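You operate a simulated robot arm through the tools that you are given. There is no shell and no other tool. Be economical: measure what you need, move in short steps, check, and stop when the job is done.

You run a simulated two-armed robot. Do the job below in one go: nothing can be reset, and whatever is moved stays where it is left.

TASK
Pick up the folder labelled "57" with one hand, pass it to the other hand and put it on the top of the counter.

Only the result counts: the job must be done as asked and must still hold three seconds after the hand-in. Knocking over, shifting, dropping, spilling or breaking anything else fails it.

THE ROBOT
Two 7-joint arms with two-finger parallel grippers on one trunk, on a base that drives. Base frame: it is fixed to the floor where the robot stands at the start and does not move with it; the origin is under the middle of the robot, x ahead of it, y to its left, z up; the surface under the hand at the start is at about z = 0.9. Lengths are in m, angles in degrees, forces in N, time in s.
The left shoulder is at the start at [0.05, 0.165, 1.255], the right one opposite. With the tool pointing down near the work surface each hand reaches from about 0.16 to 0.68 m from the robot's upright axis, wherever it stands, measured 20 degrees to its own side. Places, roughly: counter [0.7, -0.1, 0.9]. Payload 3.91 kg a hand.
Tool frame (each hand has its own): the origin (TCP) lies between the finger pads and is the grasp point; the fingertips stand 0.03 m ahead of it; z points along the fingers, y is the line along which they close. The gripper opens to 0.11 m. The fingers are 0.02 m wide and 0.01 m thick; the gripper's body (0.048 by 0.112 m) begins 0.055 m behind the TCP.
Orientation is that of the tool frame in the base frame, as a unit quaternion [w, x, y, z]. With the fingers straight down and closing along the base's y, the tool's x points along the base's -x, its y along +y and its z along -z.

THE INTERFACE
- The arms move only by the tool step_arm. It takes "left_moves", "right_moves" or both (then of equal length, played together; a hand with none holds still); each is a list of rows, each a list of 7 numbers: the shift along the base's x, y, z in m, then the turn, a rotation vector about the base's x, y, z in degrees, then the closure in counts, from 0 (fully open) to 255 (shut). In form: [[dx, dy, dz, rx, ry, rz, gripper], ...]. A call has 1 to 20 rows; each row is the pose to reach, as a shift and turn from the pose commanded when the call began. Rows are played at 5 a second. More than 0.05 m and 8.6 degrees between two rows, or a gripper value outside its range, and nothing of the call is played. A pose out of reach is approached as far as the arm can. The call stops where the force on the tool passes 40 N (or 10 N more than at its start, if that is more) or the arm is blocked; 0.2 s more then pass. The fingers move at their own pace (about 0.045 m/s each) and stop on an object; they squeeze with about 35 N. The grip force told is the motor's: it shows also when the fingers shut on nothing. Time passes only in rows, and 0.2 s behind the last, so rows that repeat a pose let the fingers close. The reply holds the time, the measured pose of the TCP, the force on the tool along the base axes, the opening and the grip force, in the units named above and with some noise, with the torque about the TCP (base axes, N m) and any sound that the robot's microphone picked up, and new pictures: "show" is both (left out), scene, wrist or none (wrist: the cameras of the hands that moved).
- Cameras (640 x 400 px; columns grow to the right, rows downward): "scene" is now at [0.12, -0.0139, 1.4407]; the picture's right is [-0.15, -0.99, 0.00], its down [-0.42, 0.06, -0.90] and it looks along [0.89, -0.13, -0.43] (base axes); focal length 214 px, centre (320, 200). "left" rides on the left gripper at [0.072, -0.017, -0.103] in its tool frame; the picture's right is [0.23, 0.97, 0.00], its down [-0.76, 0.18, -0.62] and it looks along [-0.61, 0.14, 0.78] (tool axes); focal length 222 px, centre (320, 200). "right" rides on the right gripper at [0.072, 0.017, -0.103] in its tool frame; the picture's right is [-0.23, 0.97, 0.00], its down [-0.76, -0.18, -0.62] and it looks along [-0.61, -0.14, 0.78] (tool axes); focal length 222 px, centre (320, 200). There is no depth. A picture from a camera that has moved, and an enlarged one, comes with that camera's place and axes in the base frame and with its lens.
- lift_body(by): slides the trunk up (or, below 0, down) by that many m; the arms and the scene camera ride with it, the base frame stays. It gives what a move gives, with no picture.
- roll_base(legs): drives the robot by 1 to 6 legs, each [ahead, left, turn to the left] in m, m and degrees, along the robot's own axes; the way and the turn of a leg run together, so that a leg with both is an arc; at most 1.5 m and 180 degrees a leg. The arms and the cameras ride along, it lands a little off, and it stops where it bumps. It gives what a move gives, and a new picture of the scene camera.
- pan_tilt(pan, tilt): turns the head with the scene camera to pan (to the left, within 80 degrees either way) and tilt (down, from -29 to 69), counted from straight ahead of the robot. It gives what a move gives, and a new picture of the scene camera.
- inspect(camera, box): a new picture of the part [left, top, right, bottom] of that camera's present view, enlarged. The clock stands still meanwhile.
- finish_job(): hands the job in; it is judged then, once.

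Work in short steps. Places have to be worked out from the pictures, the camera data and where the tool is seen: move nearer, look again, correct. Check each grasp and each placing, and mend what went wrong. You have 120 turns and 260 pictures in all, those below and enlarged ones among them. Open the grippers and draw the arms clear of the work before you hand the job in, unless the task says otherwise; then end with one line.

The tools are called after "Emit:" as a command line: name --argument value ..., lists and objects as JSON in quotes. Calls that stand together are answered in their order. step_arm: Moves the arms, as the interface text tells. Its arguments: {"type":"object","properties":{"left_moves":{"type":"array"},"right_moves":{"type":"array"},"show":{"type":"string","enum":["both","scene","wrist","none"]}},"required":[]} The other tools are called the same way: lift_body (by) slides the trunk up or down; roll_base (legs) drives the base; pan_tilt (pan, tilt) turns the head that bears the scene camera; inspect (camera, box) takes an enlarged picture of a part of a camera's view; finish_job () hands the job in.

At the start:

```text
t: 0.0
left_tcp_pos: [0.3266, 0.1306, 1.3578]
left_orientation: [0.0, 0.0, 1.0, 0.0]
left_wrist_force: [0.4, -0.1, -1.3]
left_torque: [0.01, 0.0, -0.02]
left_finger_gap: 0.11
left_finger_force: 0.1
right_tcp_pos: [0.3673, -0.1946, 1.406]
right_orientation: [0.0, 0.0, 1.0, 0.0]
right_wrist_force: [0.7, -0.2, -0.9]
right_torque: [0.0, -0.02, 0.01]
right_finger_gap: 0.1099
right_finger_force: 0.1
trunk travel left (down, up): [-0.475, 0.028]
robot x, y, heading: [-0.001, -0.0002, 0.0]
head pan, tilt: [-8.6, 25.4]
```

scene: 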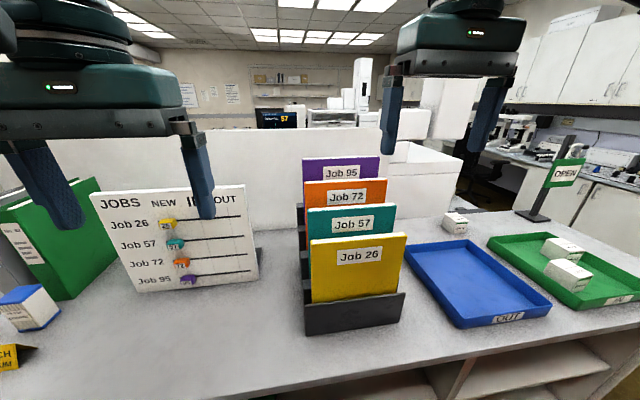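
right: 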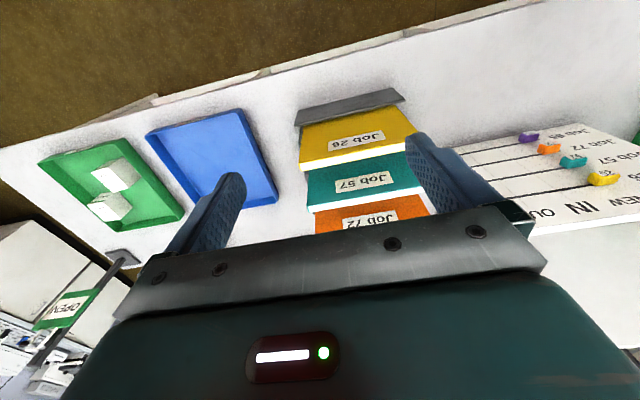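
left: 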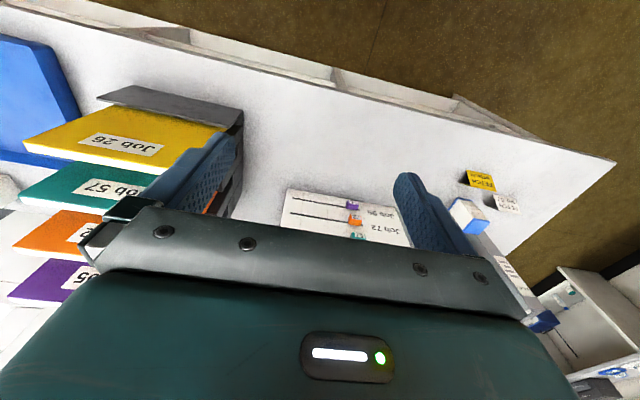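

I'll first enlarge the rack with the folders to measure the teal folder "Job 57".

Emit:
inspect --camera "scene" --box '[280, 140, 440, 340]'

Emit:
inspect --camera "right" --box '[270, 70, 470, 250]'

```text
2.00 times, centred on (360, 240) of scene
camera zoom: at [0.12, -0.0139, 1.4407], right [-0.15, -0.99, 0.0], down [-0.42, 0.06, -0.9], along [0.89, -0.13, -0.43], focal length 429 px, centre (240, 120)
```

zoom: 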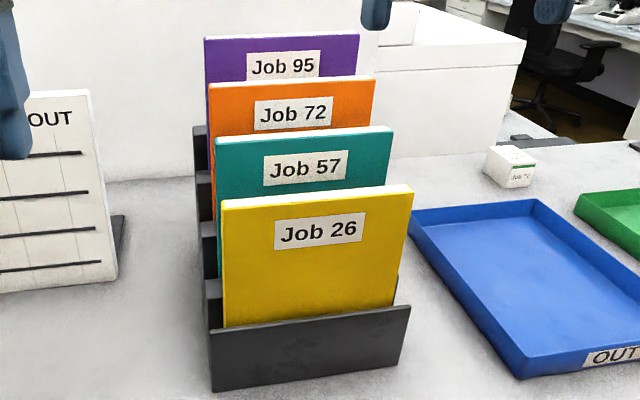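

```text
2.22 times, centred on (370, 160) of right
camera zoom: at [0.2965, -0.1777, 1.51], right [0.23, 0.97, 0.0], down [0.76, -0.18, 0.62], along [0.61, -0.14, -0.78], focal length 494 px, centre (209, 289)
```

zoom: 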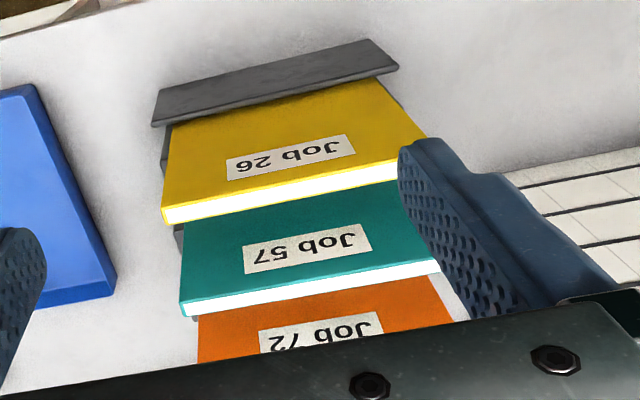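

Triangulating scene and right camera: the teal folder's front top edge runs from about (0.538,-0.255) to (0.540,-0.055) at z≈1.213, roughly 0.014 thick, and the orange folder is ~0.047 higher and ~0.057 behind it. I'll turn the right hand 90° so it closes along x and bring it above the folder, well clear.

Emit:
step_arm --right_moves '[[0.015, 0.002, 0, 0, 0, 8, 0], [0.03, 0.004, -0.003, 0, 0, 16, 0], [0.045, 0.006, -0.006, 0, 0, 24, 0], [0.06, 0.008, -0.01, 0, 0, 32, 0], [0.075, 0.01, -0.015, 0, 0, 40, 0], [0.09, 0.012, -0.02, 0, 0, 48, 0], [0.105, 0.014, -0.025, 0, 0, 56, 0], [0.12, 0.016, -0.03, 0, 0, 64, 0], [0.135, 0.018, -0.035, 0, 0, 72, 0], [0.15, 0.018, -0.04, 0, 0, 80, 0], [0.165, 0.018, -0.046, 0, 0, 88, 80], [0.178, 0.018, -0.046, 0, 0, 90, 110], [0.178, 0.018, -0.046, 0, 0, 90, 110]]'

```text
t: 2.8
left_tcp_pos: [0.3274, 0.1306, 1.3577]
left_orientation: [0.0, 0.0, 1.0, 0.0]
left_wrist_force: [-1.2, 0.4, 0.0]
left_torque: [0.02, -0.05, 0.01]
left_finger_gap: 0.1098
left_finger_force: 0.0
right_tcp_pos: [0.3122, -0.0664, 1.2837]
right_orientation: [0.0, 0.708, -0.707, 0.0]
right_wrist_force: [-0.1, -0.4, 0.2]
right_torque: [0.04, 0.03, -0.01]
right_finger_gap: 0.0625
right_finger_force: 0.1
right hand out of reach, approached as far as the arm can: row 6, 7, 8, 9, 10, 11, 12, 13
trunk travel left (down, up): [-0.475, 0.028]
robot x, y, heading: [0.0022, -0.0006, -0.2]
head pan, tilt: [-8.6, 25.4]
camera scene: at [0.1199, -0.014, 1.4407], right [-0.15, -0.99, 0.0], down [-0.42, 0.06, -0.9], along [0.89, -0.13, -0.43], focal length 214 px, centre (320, 200)
camera right: at [0.2968, -0.1387, 1.3876], right [-0.97, 0.23, 0.0], down [0.18, 0.76, 0.62], along [0.14, 0.61, -0.78], focal length 222 px, centre (320, 200)
```

scene: 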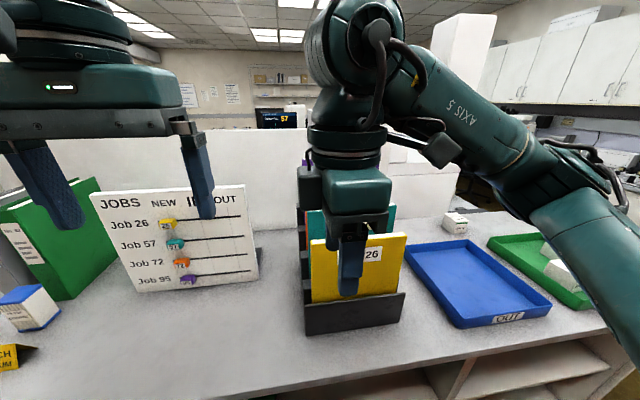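
right: 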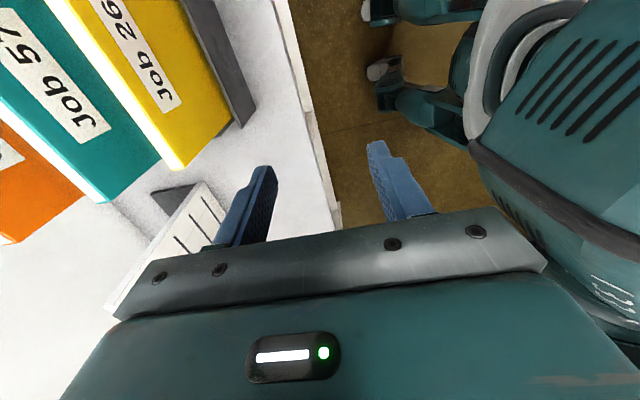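

The right hand hit its reach limit on the +90° yaw. I'll test with a small turn back to see what the commanded pose reference is.

Emit:
step_arm --right_moves '[[0, 0, 0, 0, 0, -8, 0]]' --show "none"

```text
t: 3.2
left_tcp_pos: [0.3276, 0.1302, 1.3577]
left_orientation: [0.0, 0.0, 1.0, 0.0]
left_wrist_force: [-0.4, 0.1, -0.5]
left_torque: [0.0, 0.0, 0.02]
left_finger_gap: 0.1099
left_finger_force: 0.1
right_tcp_pos: [0.3116, -0.0655, 1.2842]
right_orientation: [0.001, -0.657, 0.754, 0.0]
right_wrist_force: [0.5, 0.1, 0.0]
right_torque: [-0.01, 0.01, -0.05]
right_finger_gap: 0.0971
right_finger_force: 0.0
trunk travel left (down, up): [-0.475, 0.028]
robot x, y, heading: [-0.0011, -0.0021, 0.2]
head pan, tilt: [-8.6, 25.4]
```

The reference is the reached pose. From here I'll try to go up and then forward at this yaw, to learn the real limit.

Emit:
step_arm --right_moves '[[0, -0.02, 0.03, 0, 0, 0, 0], [0, -0.04, 0.06, 0, 0, 0, 0], [0, -0.06, 0.076, 0, 0, 0, 0], [0.04, -0.08, 0.076, 0, 0, 0, 0], [0.08, -0.1, 0.076, 0, 0, 0, 0], [0.12, -0.11, 0.076, 0, 0, 0, 0], [0.16, -0.11, 0.076, 0, 0, 0, 0], [0.2, -0.11, 0.076, 0, 0, 0, 0]]' --show "scene"

```text
t: 5.0
left_tcp_pos: [0.3262, 0.1313, 1.358]
left_orientation: [0.0, -0.001, 1.0, 0.0]
left_wrist_force: [0.1, -0.1, 0.0]
left_torque: [0.01, -0.02, 0.01]
left_finger_gap: 0.11
left_finger_force: 0.1
right_tcp_pos: [0.3277, -0.0992, 1.3106]
right_orientation: [0.001, -0.655, 0.755, 0.001]
right_wrist_force: [-0.1, -0.3, -0.3]
right_torque: [-0.05, 0.0, 0.01]
right_finger_gap: 0.1097
right_finger_force: 0.2
right hand out of reach, approached as far as the arm can: row 3, 4, 5, 6, 7, 8
trunk travel left (down, up): [-0.475, 0.028]
robot x, y, heading: [-0.0005, 0.0023, 0.1]
head pan, tilt: [-8.6, 25.4]
camera scene: at [0.1199, -0.014, 1.4407], right [-0.15, -0.99, 0.0], down [-0.42, 0.06, -0.9], along [0.89, -0.13, -0.43], focal length 214 px, centre (320, 200)
```

scene: 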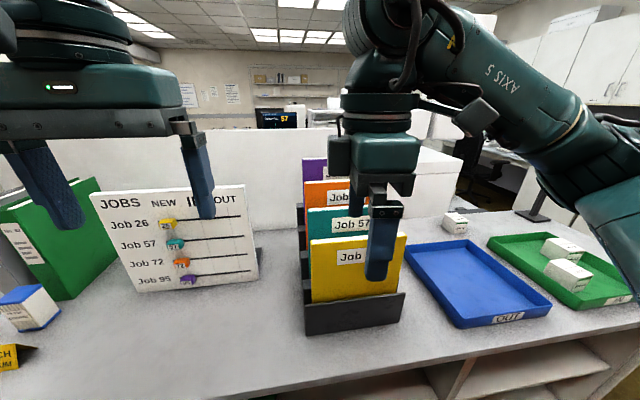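

Yaw in that direction is limited. I'll go back through 0 and try the opposite turn (toward -90°).

Emit:
step_arm --right_moves '[[0, -0.01, 0, 0, 0, -8.5, 0], [0, -0.02, 0, 0, 0, -17, 0], [0, -0.04, 0.01, 0, 0, -25.5, 0], [0, -0.06, 0.02, 0, 0, -34, 0], [0, -0.08, 0.03, 0, 0, -42.5, 0], [0.01, -0.1, 0.04, 0, 0, -51, 0], [0.02, -0.1, 0.05, 0, 0, -59.5, 0], [0.03, -0.1, 0.06, 0, 0, -68, 0], [0.04, -0.1, 0.06, 0, 0, -76.5, 0], [0.04, -0.1, 0.06, 0, 0, -85, 0], [0.04, -0.1, 0.06, 0, 0, -93.5, 0], [0.04, -0.1, 0.06, 0, 0, -102, 0], [0.04, -0.1, 0.06, 0, 0, -110.5, 0], [0.04, -0.1, 0.06, 0, 0, -119, 0], [0.04, -0.1, 0.06, 0, 0, -127.5, 0], [0.04, -0.1, 0.06, 0, 0, -136, 0], [0.04, -0.1, 0.06, 0, 0, -144.5, 0], [0.04, -0.1, 0.06, 0, 0, -153, 0], [0.04, -0.1, 0.06, 0, 0, -161.5, 0], [0.04, -0.1, 0.06, 0, 0, -170, 0]]' --show "scene"

```text
t: 9.2
left_tcp_pos: [0.3265, 0.1319, 1.3573]
left_orientation: [0.0, 0.0, 1.0, 0.001]
left_wrist_force: [0.4, -0.4, 0.6]
left_torque: [0.02, 0.0, 0.04]
left_finger_gap: 0.1103
left_finger_force: 0.1
right_tcp_pos: [0.3662, -0.2021, 1.3671]
right_orientation: [0.0, 0.696, 0.718, 0.0]
right_wrist_force: [-0.4, 0.1, -0.4]
right_torque: [-0.02, -0.03, -0.03]
right_finger_gap: 0.1103
right_finger_force: 0.1
trunk travel left (down, up): [-0.475, 0.028]
robot x, y, heading: [-0.0004, 0.0011, -0.0]
head pan, tilt: [-8.6, 25.4]
camera scene: at [0.12, -0.0139, 1.4407], right [-0.15, -0.99, 0.0], down [-0.42, 0.06, -0.9], along [0.89, -0.13, -0.43], focal length 214 px, centre (320, 200)
```

scene: 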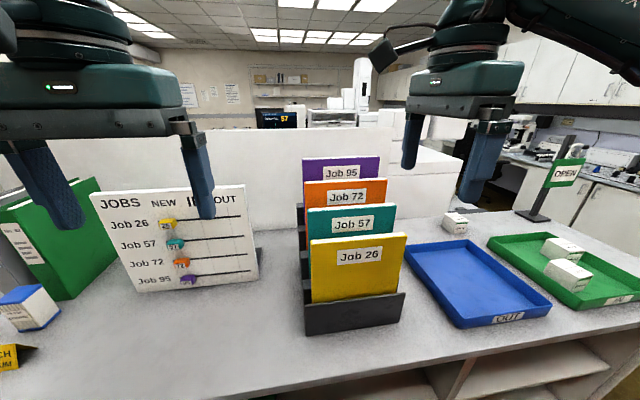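

-88° is reachable here. I'll test the reach above the folder: forward to x≈0.545, then up.

Emit:
step_arm --right_moves '[[0.04, 0.008, 0, 0, 0, -2, 0], [0.08, 0.016, 0, 0, 0, -2, 0], [0.12, 0.024, 0, 0, 0, -2, 0], [0.15, 0.03, 0, 0, 0, -2, 0], [0.179, 0.034, 0, 0, 0, -2, 0], [0.179, 0.034, 0.04, 0, 0, -2, 0], [0.179, 0.034, 0.08, 0, 0, -2, 0], [0.179, 0.034, 0.12, 0, 0, -2, 0]]'

```text
t: 11.0
left_tcp_pos: [0.3244, 0.1323, 1.3584]
left_orientation: [0.002, -0.001, 1.0, -0.001]
left_wrist_force: [-1.3, 0.0, 0.1]
left_torque: [-0.03, -0.08, 0.05]
left_finger_gap: 0.1098
left_finger_force: 0.1
right_tcp_pos: [0.4943, -0.1594, 1.4553]
right_orientation: [0.003, 0.707, 0.707, 0.003]
right_wrist_force: [-1.3, 0.9, 0.0]
right_torque: [-0.03, -0.05, -0.02]
right_finger_gap: 0.1099
right_finger_force: 0.1
right hand out of reach, approached as far as the arm can: row 7, 8
trunk travel left (down, up): [-0.475, 0.028]
robot x, y, heading: [0.0011, 0.0009, -0.1]
head pan, tilt: [-8.6, 25.4]
camera scene: at [0.1167, -0.0125, 1.4411], right [-0.15, -0.99, 0.0], down [-0.42, 0.06, -0.9], along [0.89, -0.14, -0.43], focal length 214 px, centre (320, 200)
camera right: at [0.5109, -0.0869, 1.5594], right [0.97, -0.23, 0.01], down [-0.18, -0.76, 0.62], along [-0.14, -0.61, -0.78], focal length 222 px, centre (320, 200)
```

scene: 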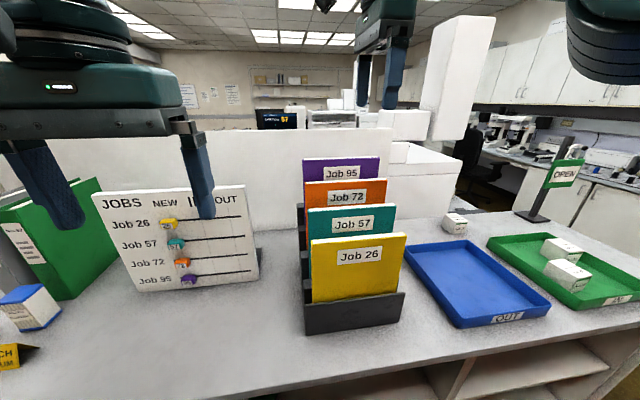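
right: 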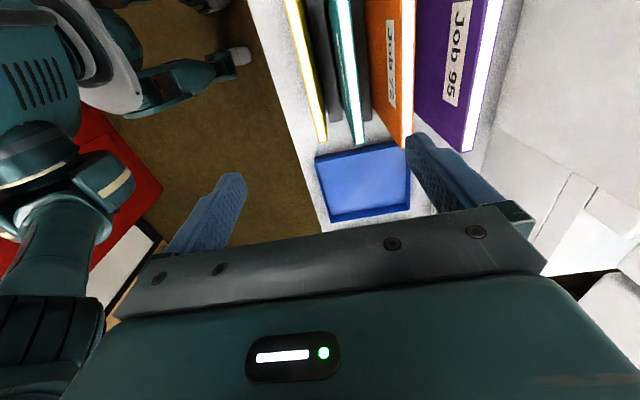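

Reach at this height ends near x≈0.49, so I need the base ~0.1 m nearer. Zoom on the folder tops, and look down ahead of the base for clearance.

Emit:
inspect --camera "right" --box '[270, 0, 510, 160]'

Emit:
pan_tilt --pan 0 --tilt 69

```text
2.50 times, centred on (390, 80) of right
camera zoom: at [0.5109, -0.0869, 1.5594], right [0.97, -0.23, 0.01], down [-0.18, -0.76, 0.62], along [-0.14, -0.61, -0.78], focal length 555 px, centre (145, 500)
```

zoom: 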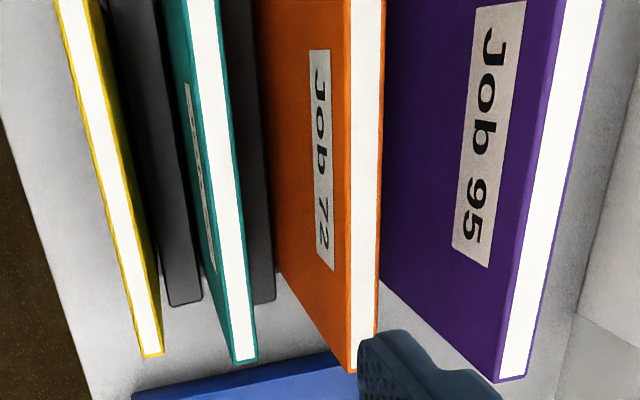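

```text
t: 12.1
left_tcp_pos: [0.3269, 0.1316, 1.357]
left_orientation: [0.0, -0.001, 1.0, 0.0]
left_wrist_force: [0.4, 0.6, 0.5]
left_torque: [0.02, -0.01, -0.02]
left_finger_gap: 0.1098
left_finger_force: 0.0
right_tcp_pos: [0.4979, -0.1614, 1.4529]
right_orientation: [0.001, 0.707, 0.707, 0.001]
right_wrist_force: [0.0, -0.3, -0.6]
right_torque: [-0.02, 0.0, 0.02]
right_finger_gap: 0.1099
right_finger_force: 0.0
trunk travel left (down, up): [-0.475, 0.028]
robot x, y, heading: [0.0012, 0.001, 0.1]
head pan, tilt: [0.0, 68.8]
camera scene: at [0.085, -0.0002, 1.382], right [0.0, -1.0, 0.0], down [-0.93, 0.0, -0.36], along [0.36, 0.0, -0.93], focal length 214 px, centre (320, 200)
```

scene: 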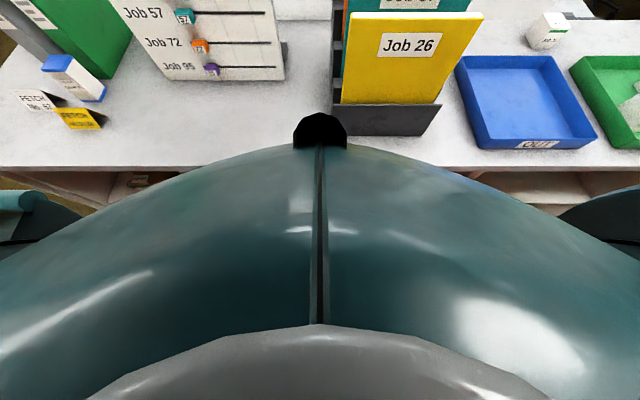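

Dividers are well below the folder tops, so fingers can straddle the teal folder. The base and chest are well short of the counter edge (x≈0.37), so I raise the trunk fully and drive 0.08 m ahead.

Emit:
lift_body --by 0.028

Emit:
roll_base --legs '[[0.08, 0, 0]]'

Emit:
pan_tilt --pan -12 --tilt 35

```text
t: 12.8
left_tcp_pos: [0.327, 0.1318, 1.3873]
left_orientation: [0.0, -0.001, 1.0, 0.0]
left_wrist_force: [-0.2, -0.3, -0.4]
left_torque: [0.02, 0.03, 0.03]
left_finger_gap: 0.1098
left_finger_force: 0.1
right_tcp_pos: [0.498, -0.1616, 1.4819]
right_orientation: [0.0, 0.707, 0.707, 0.002]
right_wrist_force: [0.3, -1.4, 0.4]
right_torque: [0.01, 0.01, -0.01]
right_finger_gap: 0.1102
right_finger_force: 0.1
trunk travel left (down, up): [-0.503, 0.0]
robot x, y, heading: [-0.0021, 0.0002, -0.2]
head pan, tilt: [0.0, 68.8]
```

```text
t: 13.9
left_tcp_pos: [0.4082, 0.1315, 1.3848]
left_orientation: [0.0, -0.001, 1.0, 0.0]
left_wrist_force: [1.0, 0.2, 0.3]
left_torque: [0.02, 0.06, 0.03]
left_finger_gap: 0.1101
left_finger_force: 0.1
right_tcp_pos: [0.5785, -0.1619, 1.4824]
right_orientation: [0.001, 0.707, 0.707, 0.001]
right_wrist_force: [0.4, -0.4, -0.2]
right_torque: [0.02, 0.02, 0.01]
right_finger_gap: 0.11
right_finger_force: 0.0
trunk travel left (down, up): [-0.503, 0.0]
robot x, y, heading: [0.0785, -0.0023, 0.0]
head pan, tilt: [0.0, 68.8]
camera scene: at [0.165, -0.0002, 1.4099], right [0.0, -1.0, 0.0], down [-0.93, 0.0, -0.36], along [0.36, 0.0, -0.93], focal length 214 px, centre (320, 200)
```

scene: 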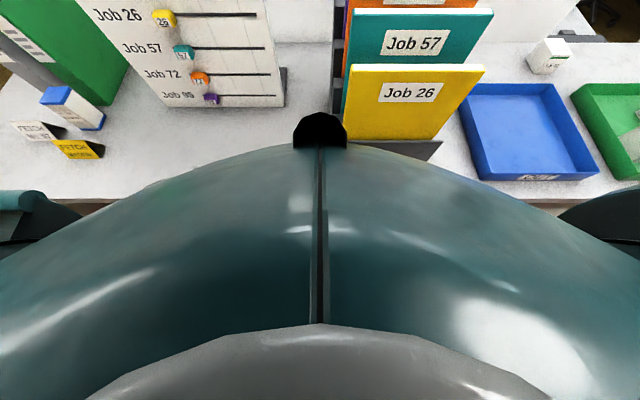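

```text
t: 14.9
left_tcp_pos: [0.4078, 0.1307, 1.3874]
left_orientation: [0.0, 0.001, 1.0, 0.0]
left_wrist_force: [-0.4, 1.0, -0.2]
left_torque: [-0.02, 0.04, -0.04]
left_finger_gap: 0.1098
left_finger_force: 0.1
right_tcp_pos: [0.5785, -0.1618, 1.4815]
right_orientation: [0.002, 0.707, 0.707, 0.001]
right_wrist_force: [-0.3, 0.1, 0.3]
right_torque: [-0.04, 0.02, 0.02]
right_finger_gap: 0.1101
right_finger_force: 0.1
trunk travel left (down, up): [-0.503, 0.0]
robot x, y, heading: [0.0808, -0.0, 0.1]
head pan, tilt: [-12.0, 35.0]
camera scene: at [0.1948, -0.0185, 1.4536], right [-0.21, -0.98, 0.0], down [-0.56, 0.12, -0.82], along [0.8, -0.17, -0.57], focal length 214 px, centre (320, 200)
```

scene: 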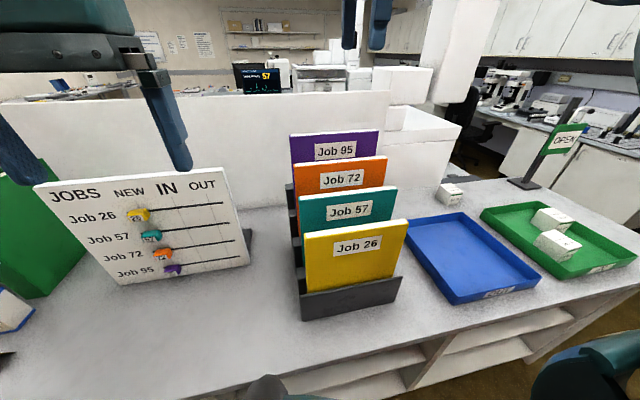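

Now bring the right hand over the folder (x 0.544, y -0.175), partly close to ~0.055 gap and descend to z≈1.30 to check alignment.

Emit:
step_arm --right_moves '[[-0.017, -0.006, -0.03, 0, 0, 0, 130], [-0.0345, -0.013, -0.07, 0, 0, 0, 130], [-0.0345, -0.013, -0.11, 0, 0, 0, 130], [-0.0345, -0.013, -0.15, 0, 0, 0, 130], [-0.0345, -0.013, -0.18, 0, 0, 0, 130], [-0.0345, -0.013, -0.18, 0, 0, 0, 130]]'

```text
t: 16.3
left_tcp_pos: [0.4055, 0.1324, 1.3871]
left_orientation: [0.0, 0.0, 1.0, 0.0]
left_wrist_force: [-0.3, 0.4, -0.2]
left_torque: [0.01, 0.02, -0.03]
left_finger_gap: 0.1102
left_finger_force: 0.0
right_tcp_pos: [0.543, -0.1752, 1.3017]
right_orientation: [0.001, 0.707, 0.707, 0.004]
right_wrist_force: [-0.7, 0.6, -0.1]
right_torque: [-0.01, -0.02, -0.02]
right_finger_gap: 0.0537
right_finger_force: 0.0
trunk travel left (down, up): [-0.503, 0.0]
robot x, y, heading: [0.0788, 0.0011, 0.1]
head pan, tilt: [-12.0, 35.0]
camera scene: at [0.1942, -0.0183, 1.4537], right [-0.21, -0.98, 0.0], down [-0.56, 0.12, -0.82], along [0.8, -0.17, -0.57], focal length 214 px, centre (320, 200)
camera right: at [0.5593, -0.1023, 1.405], right [0.97, -0.23, 0.01], down [-0.18, -0.76, 0.62], along [-0.14, -0.61, -0.78], focal length 222 px, centre (320, 200)
```

scene: 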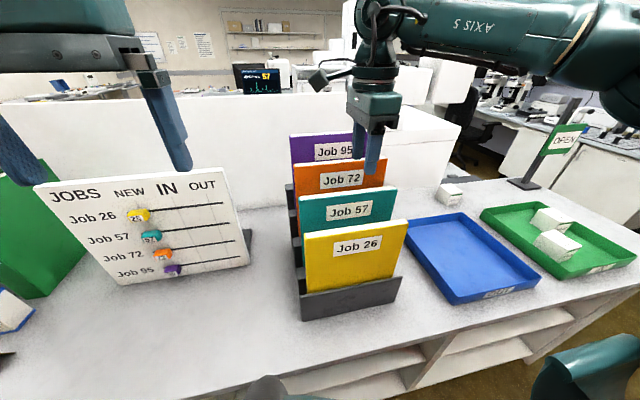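
right: 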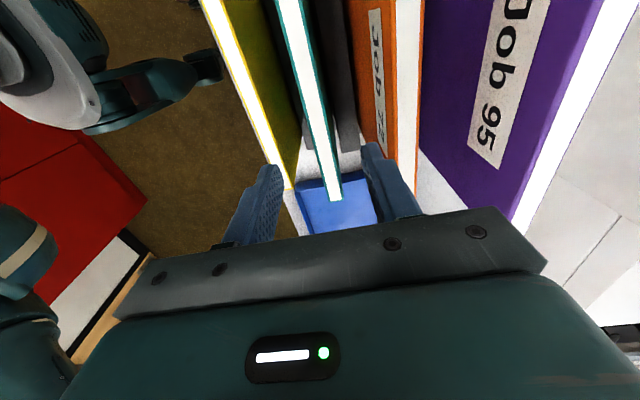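

The folder's top centre measures x≈0.544, right between the fingers. Descend to TCP z≈1.217 (fingertips ~2.6 cm below the top), then close.

Emit:
step_arm --right_moves '[[0.001, 0, -0.03, 0, 0, 0, 130], [0.001, 0, -0.055, 0, 0, 0, 130], [0.001, 0, -0.07, 0, 0, 0, 130], [0.001, 0, -0.08, 0, 0, 0, 130], [0.001, 0, -0.084, 0, 0, 0, 130]]'

```text
t: 17.5
left_tcp_pos: [0.4077, 0.1314, 1.3867]
left_orientation: [0.0, 0.001, 1.0, 0.0]
left_wrist_force: [0.3, -0.2, 0.1]
left_torque: [0.0, -0.03, -0.03]
left_finger_gap: 0.1101
left_finger_force: 0.0
right_tcp_pos: [0.5419, -0.1738, 1.2174]
right_orientation: [0.001, 0.707, 0.707, 0.002]
right_wrist_force: [-0.8, 0.0, 0.5]
right_torque: [0.02, -0.03, 0.02]
right_finger_gap: 0.0536
right_finger_force: 0.0
trunk travel left (down, up): [-0.503, 0.0]
robot x, y, heading: [0.0814, -0.0007, 0.1]
head pan, tilt: [-12.0, 35.0]
camera scene: at [0.1947, -0.0185, 1.4536], right [-0.21, -0.98, 0.0], down [-0.56, 0.12, -0.82], along [0.8, -0.17, -0.57], focal length 214 px, centre (320, 200)
camera right: at [0.5606, -0.1013, 1.3211], right [0.97, -0.23, 0.0], down [-0.18, -0.76, 0.62], along [-0.14, -0.61, -0.78], focal length 222 px, centre (320, 200)
```

scene: 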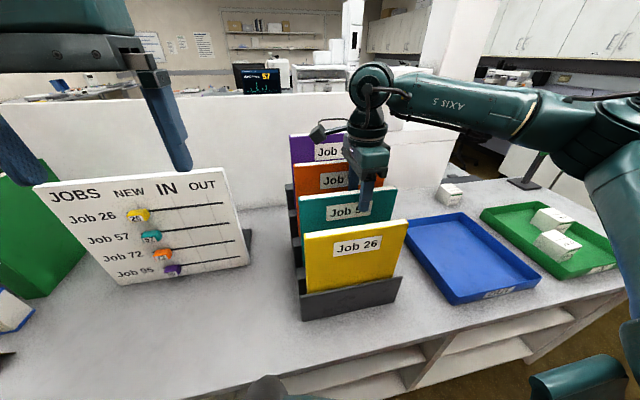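
right: 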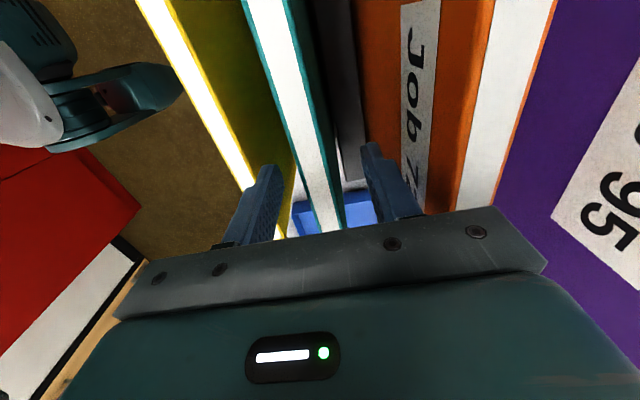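

Fingers straddle the teal folder with the neighbours untouched. Close the grip.

Emit:
step_arm --right_moves '[[0.002, 0, 0, 0, 0, 0, 200], [0.002, 0, 0, 0, 0, 0, 255], [0.002, 0, 0, 0, 0, 0, 255], [0.002, 0, 0, 0, 0, 0, 255], [0.002, 0, 0, 0, 0, 0, 255]]' --show "wrist"

```text
t: 18.7
left_tcp_pos: [0.4066, 0.1309, 1.3867]
left_orientation: [0.0, 0.0, 1.0, 0.0]
left_wrist_force: [-0.1, 0.1, -0.7]
left_torque: [-0.01, 0.05, 0.04]
left_finger_gap: 0.1101
left_finger_force: 0.1
right_tcp_pos: [0.5463, -0.1752, 1.2182]
right_orientation: [0.001, 0.707, 0.707, 0.002]
right_wrist_force: [-0.8, 0.5, 0.1]
right_torque: [-0.07, 0.01, -0.01]
right_finger_gap: 0.0176
right_finger_force: 34.5
trunk travel left (down, up): [-0.503, 0.0]
robot x, y, heading: [0.0788, -0.0002, -0.3]
head pan, tilt: [-12.0, 35.0]
camera right: at [0.563, -0.1016, 1.3209], right [0.97, -0.23, 0.0], down [-0.18, -0.76, 0.62], along [-0.14, -0.61, -0.78], focal length 222 px, centre (320, 200)
```

right: 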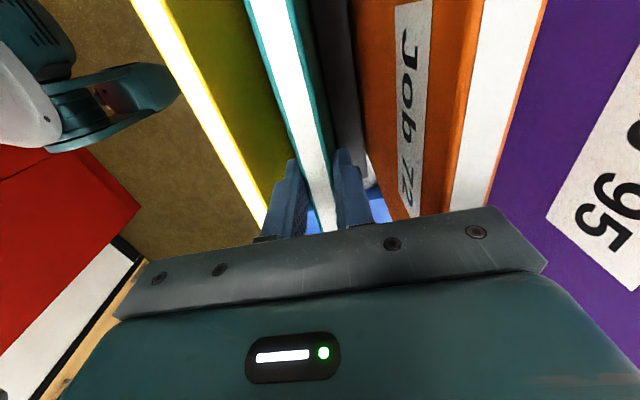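

Gripped at 0.0176 m gap with 34.5 N. Lift slowly straight up 6 cm and check weight and alignment.

Emit:
step_arm --right_moves '[[0.0, 0, 0.01, 0, 0, 0, 255], [0.0, 0, 0.025, 0, 0, 0, 255], [0.0, 0, 0.04, 0, 0, 0, 255], [0.0, 0, 0.06, 0, 0, 0, 255], [0.0, 0, 0.06, 0, 0, 0, 255]]'

```text
t: 19.9
left_tcp_pos: [0.4064, 0.1295, 1.385]
left_orientation: [-0.001, 0.0, 1.0, 0.0]
left_wrist_force: [0.4, 0.4, -0.4]
left_torque: [-0.02, 0.02, 0.02]
left_finger_gap: 0.1098
left_finger_force: 0.1
right_tcp_pos: [0.5459, -0.175, 1.2772]
right_orientation: [0.001, 0.707, 0.708, 0.002]
right_wrist_force: [-0.1, 0.1, -1.3]
right_torque: [-0.04, 0.03, -0.02]
right_finger_gap: 0.0178
right_finger_force: 35.2
trunk travel left (down, up): [-0.503, 0.0]
robot x, y, heading: [0.0795, -0.0024, -0.2]
head pan, tilt: [-12.0, 35.0]
camera scene: at [0.1948, -0.0187, 1.4536], right [-0.21, -0.98, 0.0], down [-0.56, 0.12, -0.82], along [0.8, -0.17, -0.57], focal length 214 px, centre (320, 200)
camera right: at [0.5634, -0.1017, 1.3815], right [0.97, -0.23, 0.0], down [-0.18, -0.76, 0.62], along [-0.14, -0.61, -0.78], focal length 222 px, centre (320, 200)
```

scene: 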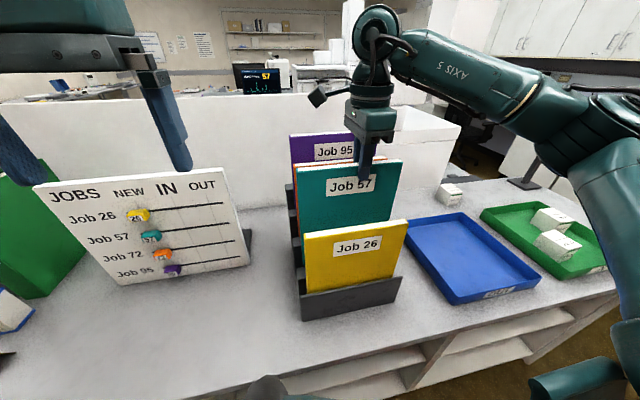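
right: 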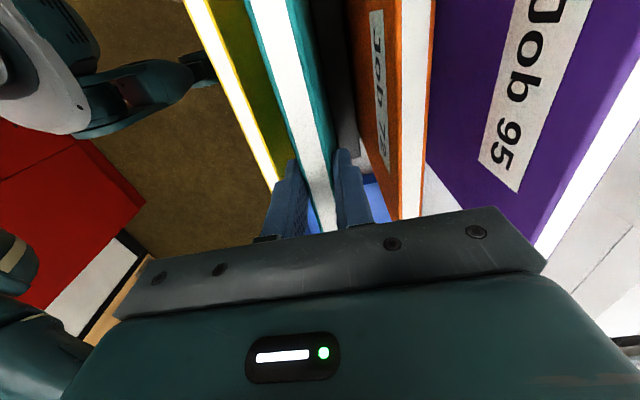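

Folder lifts cleanly and weighs only ~1–2 N. Continue lifting to z≈1.47.

Emit:
step_arm --right_moves '[[0.0, 0, 0.025, 0, 0, 0, 255], [0.0, 0, 0.05, 0, 0, 0, 255], [0.0, 0, 0.075, 0, 0, 0, 255], [0.0, 0, 0.1, 0, 0, 0, 255], [0.0, 0, 0.125, 0, 0, 0, 255], [0.0, 0, 0.15, 0, 0, 0, 255], [0.0, 0, 0.175, 0, 0, 0, 255], [0.0, 0, 0.193, 0, 0, 0, 255], [0.0, 0, 0.193, 0, 0, 0, 255]]' --show "scene"

```text
t: 21.9
left_tcp_pos: [0.4083, 0.1303, 1.3859]
left_orientation: [0.0, 0.001, 1.0, 0.0]
left_wrist_force: [-0.1, -0.7, 0.3]
left_torque: [0.01, 0.03, 0.02]
left_finger_gap: 0.1099
left_finger_force: 0.1
right_tcp_pos: [0.5465, -0.1767, 1.4716]
right_orientation: [0.001, 0.707, 0.707, 0.002]
right_wrist_force: [-0.7, -0.3, -2.2]
right_torque: [-0.04, 0.0, 0.01]
right_finger_gap: 0.0176
right_finger_force: 34.9
trunk travel left (down, up): [-0.503, 0.0]
robot x, y, heading: [0.0799, 0.0038, 0.1]
head pan, tilt: [-12.0, 35.0]
camera scene: at [0.195, -0.0189, 1.4536], right [-0.21, -0.98, 0.0], down [-0.56, 0.12, -0.82], along [0.8, -0.17, -0.57], focal length 214 px, centre (320, 200)
```

scene: 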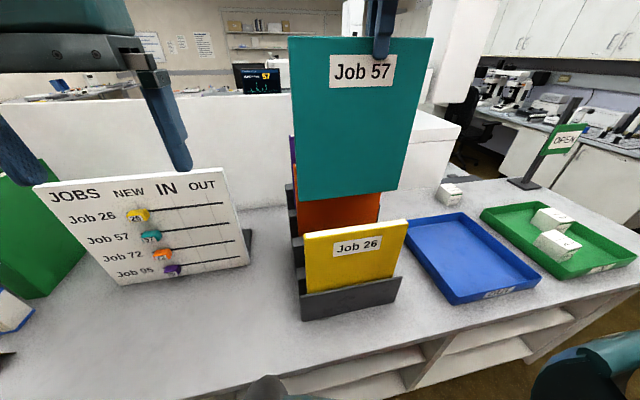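

The folder is fully out (bottom ≈1.22, height ≈0.247). Now ready the left hand: turn it to point toward -y with the fingers closing along x, at a spot to the left.

Emit:
step_arm --left_moves '[[0, 0.01, -0.006, -4.62, 4.62, 4.62, 0], [0, 0.02, -0.012, -9.24, 9.24, 9.24, 0], [0, 0.03, -0.018, -13.86, 13.86, 13.86, 0], [0, 0.04, -0.024, -18.48, 18.48, 18.48, 0], [0, 0.05, -0.03, -23.1, 23.1, 23.1, 0], [0, 0.06, -0.036, -27.7, 27.7, 27.7, 0], [0, 0.07, -0.042, -32.3, 32.3, 32.3, 0], [0, 0.08, -0.048, -37, 37, 37, 0], [0, 0.09, -0.054, -41.6, 41.6, 41.6, 0], [0, 0.1, -0.06, -46.2, 46.2, 46.2, 0], [0, 0.1, -0.066, -50.8, 50.8, 50.8, 0], [0, 0.1, -0.07, -55.4, 55.4, 55.4, 0], [0, 0.1, -0.075, -60.1, 60.1, 60.1, 0], [0, 0.1, -0.08, -64.7, 64.7, 64.7, 0], [0, 0.1, -0.087, -69.28, 69.28, 69.28, 0]]'

```text
t: 25.1
left_tcp_pos: [0.4068, 0.2326, 1.3013]
left_orientation: [0.5, 0.5, -0.499, 0.501]
left_wrist_force: [1.2, 0.5, 1.1]
left_torque: [-0.01, 0.0, 0.01]
left_finger_gap: 0.11
left_finger_force: 0.1
right_tcp_pos: [0.5455, -0.1741, 1.4719]
right_orientation: [0.002, 0.707, 0.707, 0.001]
right_wrist_force: [0.4, 0.3, -1.3]
right_torque: [-0.02, 0.02, -0.04]
right_finger_gap: 0.0177
right_finger_force: 35.1
trunk travel left (down, up): [-0.503, 0.0]
robot x, y, heading: [0.08, -0.0009, -0.2]
head pan, tilt: [-12.0, 35.0]
camera scene: at [0.1947, -0.018, 1.4537], right [-0.21, -0.98, 0.0], down [-0.56, 0.12, -0.82], along [0.8, -0.17, -0.57], focal length 214 px, centre (320, 200)
camera left: at [0.4233, 0.3354, 1.3728], right [-0.97, 0.0, 0.23], down [-0.18, 0.62, -0.76], along [-0.14, -0.78, -0.61], focal length 222 px, centre (320, 200)
```

scene: 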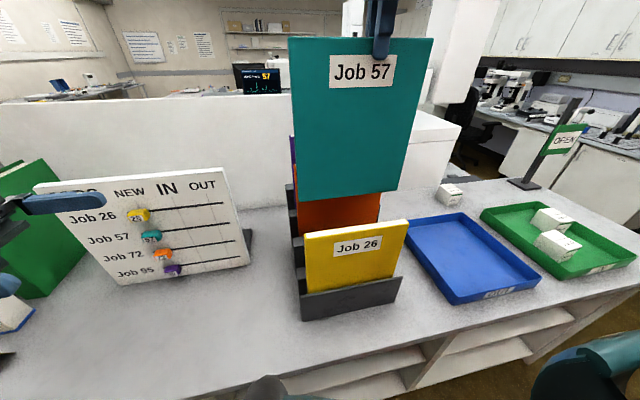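
left: 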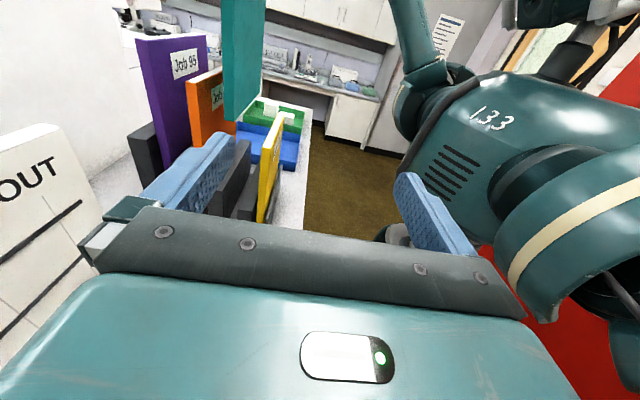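

The left hand took the pose well. Bring the folder back toward the robot and left, to TCP ≈(0.42,-0.11,1.40), clear in front of the rack.

Emit:
step_arm --right_moves '[[-0.025, 0.0, 0, 0, 0, 0, 255], [-0.05, 0.01, 0, 0, 0, 0, 255], [-0.075, 0.02, 0, 0, 0, 0, 255], [-0.1, 0.035, 0, 0, 0, 0, 255], [-0.125, 0.05, 0, 0, 0, 0, 255], [-0.126, 0.065, -0.02, 0, 0, 0, 255], [-0.126, 0.065, -0.045, 0, 0, 0, 255], [-0.126, 0.065, -0.07, 0, 0, 0, 255], [-0.126, 0.065, -0.07, 0, 0, 0, 255]]' --show "scene"

Emit:
inspect --camera "left" --box '[0, 0, 640, 400]'

```text
t: 27.1
left_tcp_pos: [0.4061, 0.2308, 1.2989]
left_orientation: [-0.5, -0.499, 0.501, -0.5]
left_wrist_force: [-1.4, 0.2, 0.8]
left_torque: [-0.02, 0.01, -0.03]
left_finger_gap: 0.1098
left_finger_force: 0.1
right_tcp_pos: [0.4186, -0.1089, 1.3999]
right_orientation: [0.0, 0.707, 0.707, 0.002]
right_wrist_force: [-0.2, 0.9, -2.0]
right_torque: [-0.07, 0.01, 0.01]
right_finger_gap: 0.0176
right_finger_force: 35.1
trunk travel left (down, up): [-0.503, 0.0]
robot x, y, heading: [0.0821, 0.0001, 0.0]
head pan, tilt: [-12.0, 35.0]
camera scene: at [0.1943, -0.0184, 1.4537], right [-0.21, -0.98, 0.0], down [-0.56, 0.12, -0.82], along [0.8, -0.17, -0.57], focal length 214 px, centre (320, 200)
```

scene: 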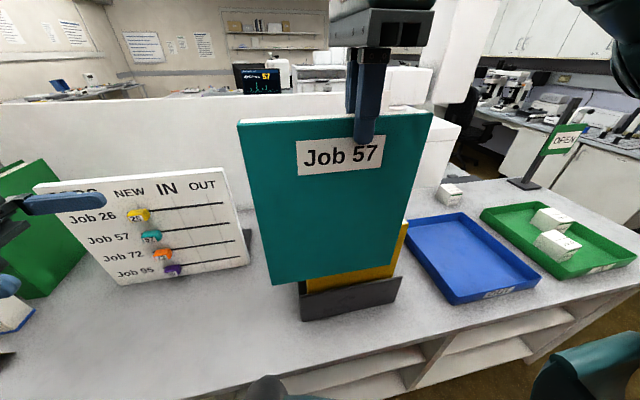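

```text
1.00 times, centred on (320, 200) of left (not enlarged: the box is as wide or as high as the picture)
camera zoom: at [0.4231, 0.3348, 1.3726], right [-0.97, 0.0, 0.23], down [-0.18, 0.62, -0.76], along [-0.14, -0.78, -0.61], focal length 222 px, centre (320, 200)
```

zoom: 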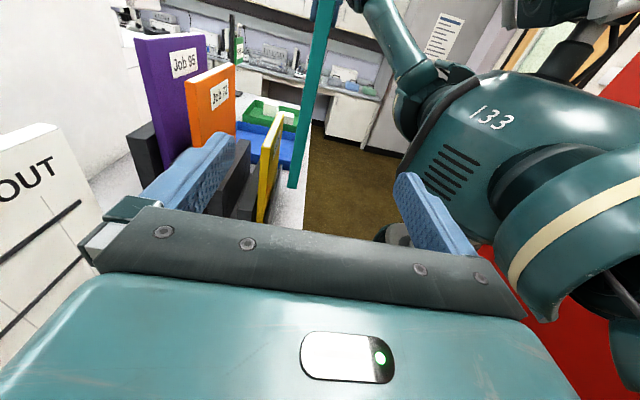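

The folder's edge is visible edge-on from the left hand. Move the left hand to y≈0.075, x≈0.42 and recheck before straddling the edge.

Emit:
step_arm --left_moves '[[0.003, -0.03, 0, 0, 0, 0, 0], [0.006, -0.06, 0, 0, 0, 0, 0], [0.01, -0.09, 0, 0, 0, 0, 0], [0.013, -0.12, 0, 0, 0, 0, 0], [0.014, -0.155, 0, 0, 0, 0, 0], [0.014, -0.155, 0, 0, 0, 0, 0]]'

```text
t: 28.5
left_tcp_pos: [0.4201, 0.0759, 1.2991]
left_orientation: [-0.5, -0.499, 0.5, -0.5]
left_wrist_force: [-0.2, 0.4, 0.1]
left_torque: [-0.01, 0.0, 0.01]
left_finger_gap: 0.11
left_finger_force: 0.0
right_tcp_pos: [0.4195, -0.1092, 1.4004]
right_orientation: [0.001, 0.707, 0.707, 0.001]
right_wrist_force: [-0.3, 0.4, -1.7]
right_torque: [-0.05, 0.02, -0.03]
right_finger_gap: 0.0174
right_finger_force: 35.2
trunk travel left (down, up): [-0.503, 0.0]
robot x, y, heading: [0.0796, 0.0016, 0.1]
head pan, tilt: [-12.0, 35.0]
camera scene: at [0.1944, -0.018, 1.4537], right [-0.21, -0.98, 0.0], down [-0.56, 0.12, -0.82], along [0.8, -0.17, -0.57], focal length 214 px, centre (320, 200)
camera left: at [0.4375, 0.1793, 1.3727], right [-0.97, 0.0, 0.23], down [-0.18, 0.62, -0.76], along [-0.14, -0.78, -0.61], focal length 222 px, centre (320, 200)
```

scene: 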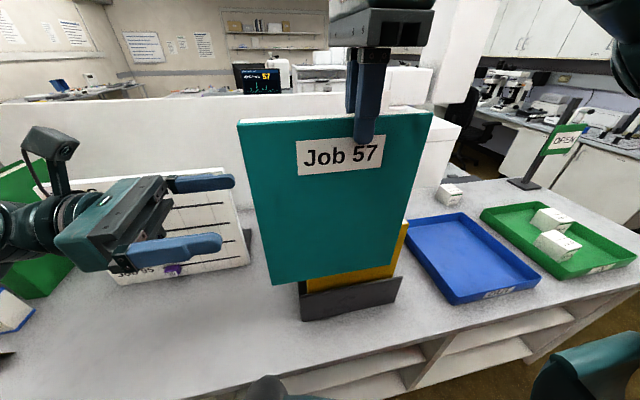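
left: 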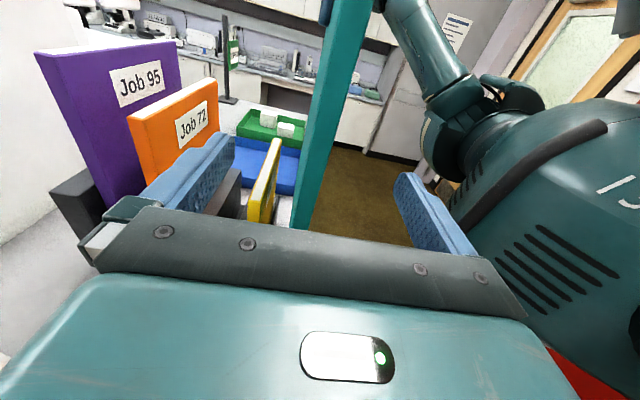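

The folder edge is centred between the fingers. Advance 8.5 cm in -y to straddle it.

Emit:
step_arm --left_moves '[[0, -0.03, 0, 0, 0, 0, 0], [0, -0.055, 0, 0, 0, 0, 0], [0, -0.075, 0, 0, 0, 0, 0], [0, -0.085, 0, 0, 0, 0, 0], [0, -0.085, 0, 0, 0, 0, 0]]'

```text
t: 29.7
left_tcp_pos: [0.421, -0.0098, 1.2995]
left_orientation: [0.5, 0.5, -0.5, 0.5]
left_wrist_force: [-0.4, 0.4, 0.0]
left_torque: [0.0, 0.0, -0.02]
left_finger_gap: 0.11
left_finger_force: 0.0
right_tcp_pos: [0.42, -0.1101, 1.4004]
right_orientation: [0.001, 0.708, 0.707, 0.002]
right_wrist_force: [0.5, 1.0, -2.4]
right_torque: [0.02, 0.05, 0.0]
right_finger_gap: 0.0175
right_finger_force: 35.5
trunk travel left (down, up): [-0.503, 0.0]
robot x, y, heading: [0.0767, -0.0016, 0.2]
head pan, tilt: [-12.0, 35.0]
camera scene: at [0.1947, -0.0184, 1.4536], right [-0.21, -0.98, 0.0], down [-0.56, 0.12, -0.82], along [0.8, -0.17, -0.57], focal length 214 px, centre (320, 200)
camera left: at [0.4375, 0.0945, 1.3725], right [-0.97, 0.0, 0.23], down [-0.18, 0.62, -0.76], along [-0.14, -0.78, -0.61], focal length 222 px, centre (320, 200)
```

scene: 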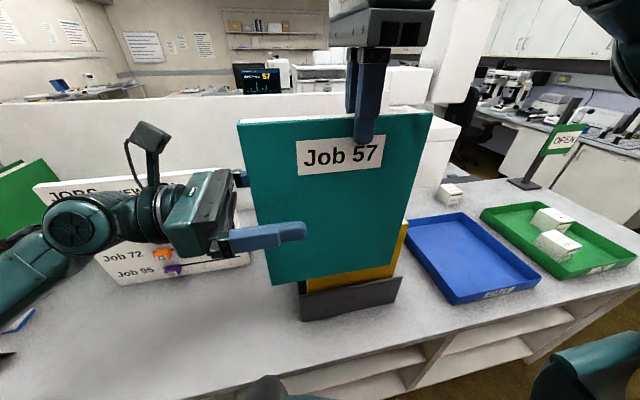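
left: 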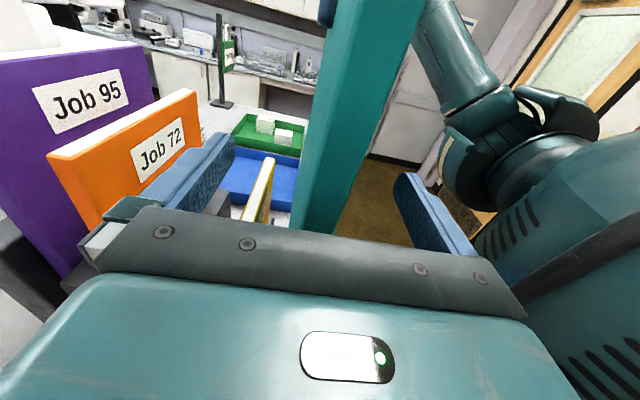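

Straddled with good overlap. Close the left hand while the right keeps holding.

Emit:
step_arm --left_moves '[[0, 0, 0, 0, 0, 0, 100], [0, 0, 0, 0, 0, 0, 180], [0, 0, 0, 0, 0, 0, 255], [0, 0, 0, 0, 0, 0, 255], [0, 0, 0, 0, 0, 0, 255], [0, 0, 0, 0, 0, 0, 255], [0, 0, 0, 0, 0, 0, 255]]'

```text
t: 31.3
left_tcp_pos: [0.4195, -0.0083, 1.3001]
left_orientation: [-0.5, -0.499, 0.501, -0.499]
left_wrist_force: [-3.1, -0.1, 0.6]
left_torque: [-0.02, -0.17, -0.19]
left_finger_gap: 0.0178
left_finger_force: 35.3
right_tcp_pos: [0.4197, -0.1092, 1.3997]
right_orientation: [0.001, 0.707, 0.707, 0.001]
right_wrist_force: [3.2, -1.0, -0.8]
right_torque: [-0.03, -0.1, -0.07]
right_finger_gap: 0.0176
right_finger_force: 35.0
trunk travel left (down, up): [-0.503, 0.0]
robot x, y, heading: [0.0789, 0.002, -0.1]
head pan, tilt: [-12.0, 35.0]
camera scene: at [0.1947, -0.0185, 1.4536], right [-0.21, -0.98, 0.0], down [-0.56, 0.12, -0.82], along [0.8, -0.17, -0.57], focal length 214 px, centre (320, 200)
camera left: at [0.4372, 0.0945, 1.3725], right [-0.97, 0.0, 0.23], down [-0.18, 0.62, -0.76], along [-0.14, -0.78, -0.61], focal length 222 px, centre (320, 200)
```

scene: 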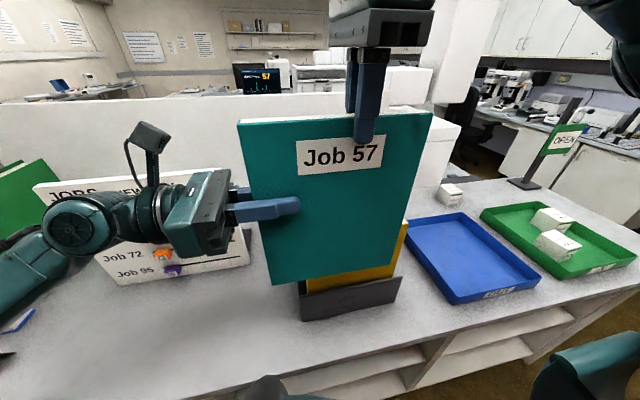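
left: 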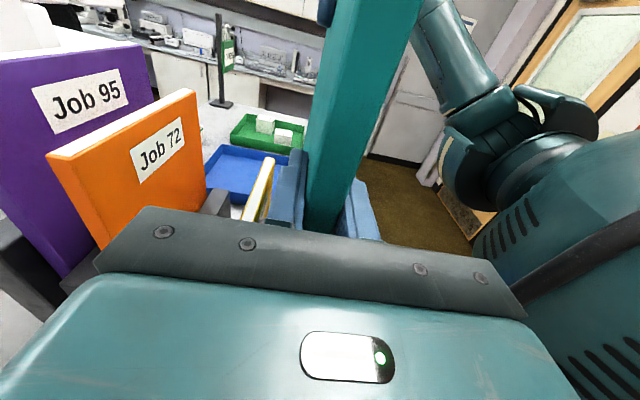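

Both hands hold it firmly (35 N each). Open the right hand fully, then draw it up.

Emit:
step_arm --right_moves '[[0, 0, 0, 0, 0, 0, 180], [0, 0, 0, 0, 0, 0, 120], [0, 0, 0, 0, 0, 0, 120], [0, 0, 0, 0, 0, 0, 120], [0, 0, 0.02, 0, 0, 0, 120], [0, 0, 0.045, 0, 0, 0, 120], [0, 0, 0.065, 0, 0, 0, 120], [0, 0, 0.065, 0, 0, 0, 120]]' --show "scene"

```text
t: 33.1
left_tcp_pos: [0.421, -0.0092, 1.2985]
left_orientation: [-0.5, -0.5, 0.501, -0.5]
left_wrist_force: [0.6, 0.8, -0.7]
left_torque: [0.09, 0.04, -0.02]
left_finger_gap: 0.0177
left_finger_force: 35.1
right_tcp_pos: [0.4195, -0.1103, 1.4664]
right_orientation: [0.001, 0.707, 0.707, 0.001]
right_wrist_force: [-0.1, 0.3, -0.3]
right_torque: [0.01, 0.0, -0.04]
right_finger_gap: 0.0584
right_finger_force: 0.1
trunk travel left (down, up): [-0.503, 0.0]
robot x, y, heading: [0.082, 0.0019, 0.3]
head pan, tilt: [-12.0, 35.0]
camera scene: at [0.195, -0.0187, 1.4536], right [-0.21, -0.98, 0.0], down [-0.56, 0.12, -0.82], along [0.8, -0.17, -0.57], focal length 214 px, centre (320, 200)
```

scene: 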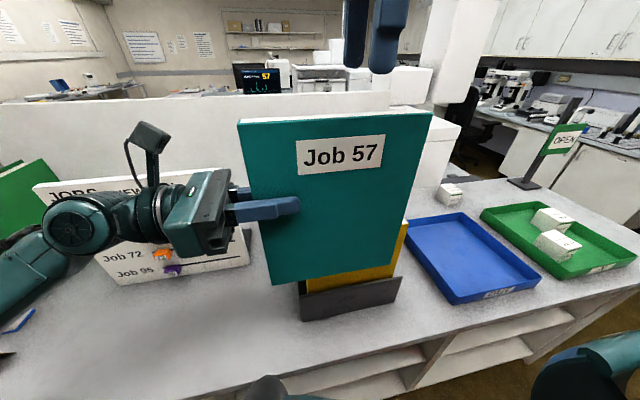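

The left hand now holds the folder alone with no sag. Park the right hand to the side, and move the left hand over the free counter to the left of the rack (y≈0.20).

Emit:
step_arm --right_moves '[[0, -0.02, 0.0, 0, 0, 0, 120], [-0.01, -0.04, 0.0, 0, 0, 0, 120], [-0.02, -0.06, 0.0, 0, 0, 0, 120], [-0.03, -0.08, 0.0, 0, 0, 0, 120], [-0.04, -0.1, 0.0, 0, 0, 0, 120], [-0.05, -0.12, 0.0, 0, 0, 0, 120], [-0.05, -0.12, 0, 0, 0, 0, 120]]' --left_moves '[[0, 0.02, 0, 0, 0, 0, 255], [0, 0.055, 0, 0, 0, 0, 255], [0, 0.09, 0, 0, 0, 0, 255], [0, 0.125, 0, 0, 0, 0, 255], [0, 0.16, 0, 0, 0, 0, 255], [0, 0.19, 0, 0, 0, 0, 255], [0, 0.21, 0, 0, 0, 0, 255]]' --show "scene"

```text
t: 34.7
left_tcp_pos: [0.4207, 0.2014, 1.2981]
left_orientation: [-0.499, -0.5, 0.5, -0.5]
left_wrist_force: [0.7, -0.3, 0.1]
left_torque: [0.11, 0.01, 0.01]
left_finger_gap: 0.0179
left_finger_force: 35.4
right_tcp_pos: [0.371, -0.2285, 1.4655]
right_orientation: [0.002, 0.707, 0.707, 0.001]
right_wrist_force: [-0.1, 0.4, -1.0]
right_torque: [-0.01, 0.03, 0.01]
right_finger_gap: 0.0581
right_finger_force: 0.1
trunk travel left (down, up): [-0.503, 0.0]
robot x, y, heading: [0.0789, 0.001, 0.0]
head pan, tilt: [-12.0, 35.0]
camera scene: at [0.1951, -0.0178, 1.4536], right [-0.21, -0.98, 0.0], down [-0.56, 0.12, -0.82], along [0.8, -0.17, -0.57], focal length 214 px, centre (320, 200)
```

scene: 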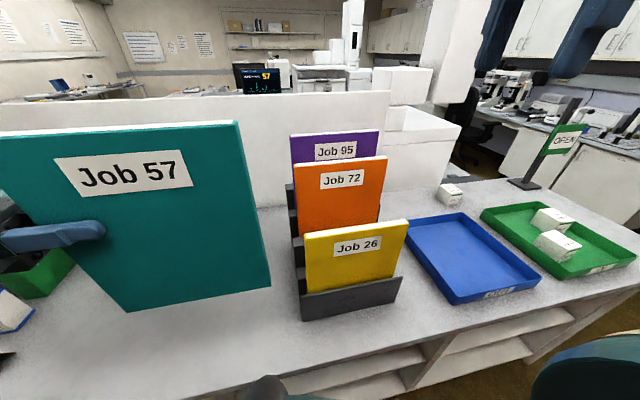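

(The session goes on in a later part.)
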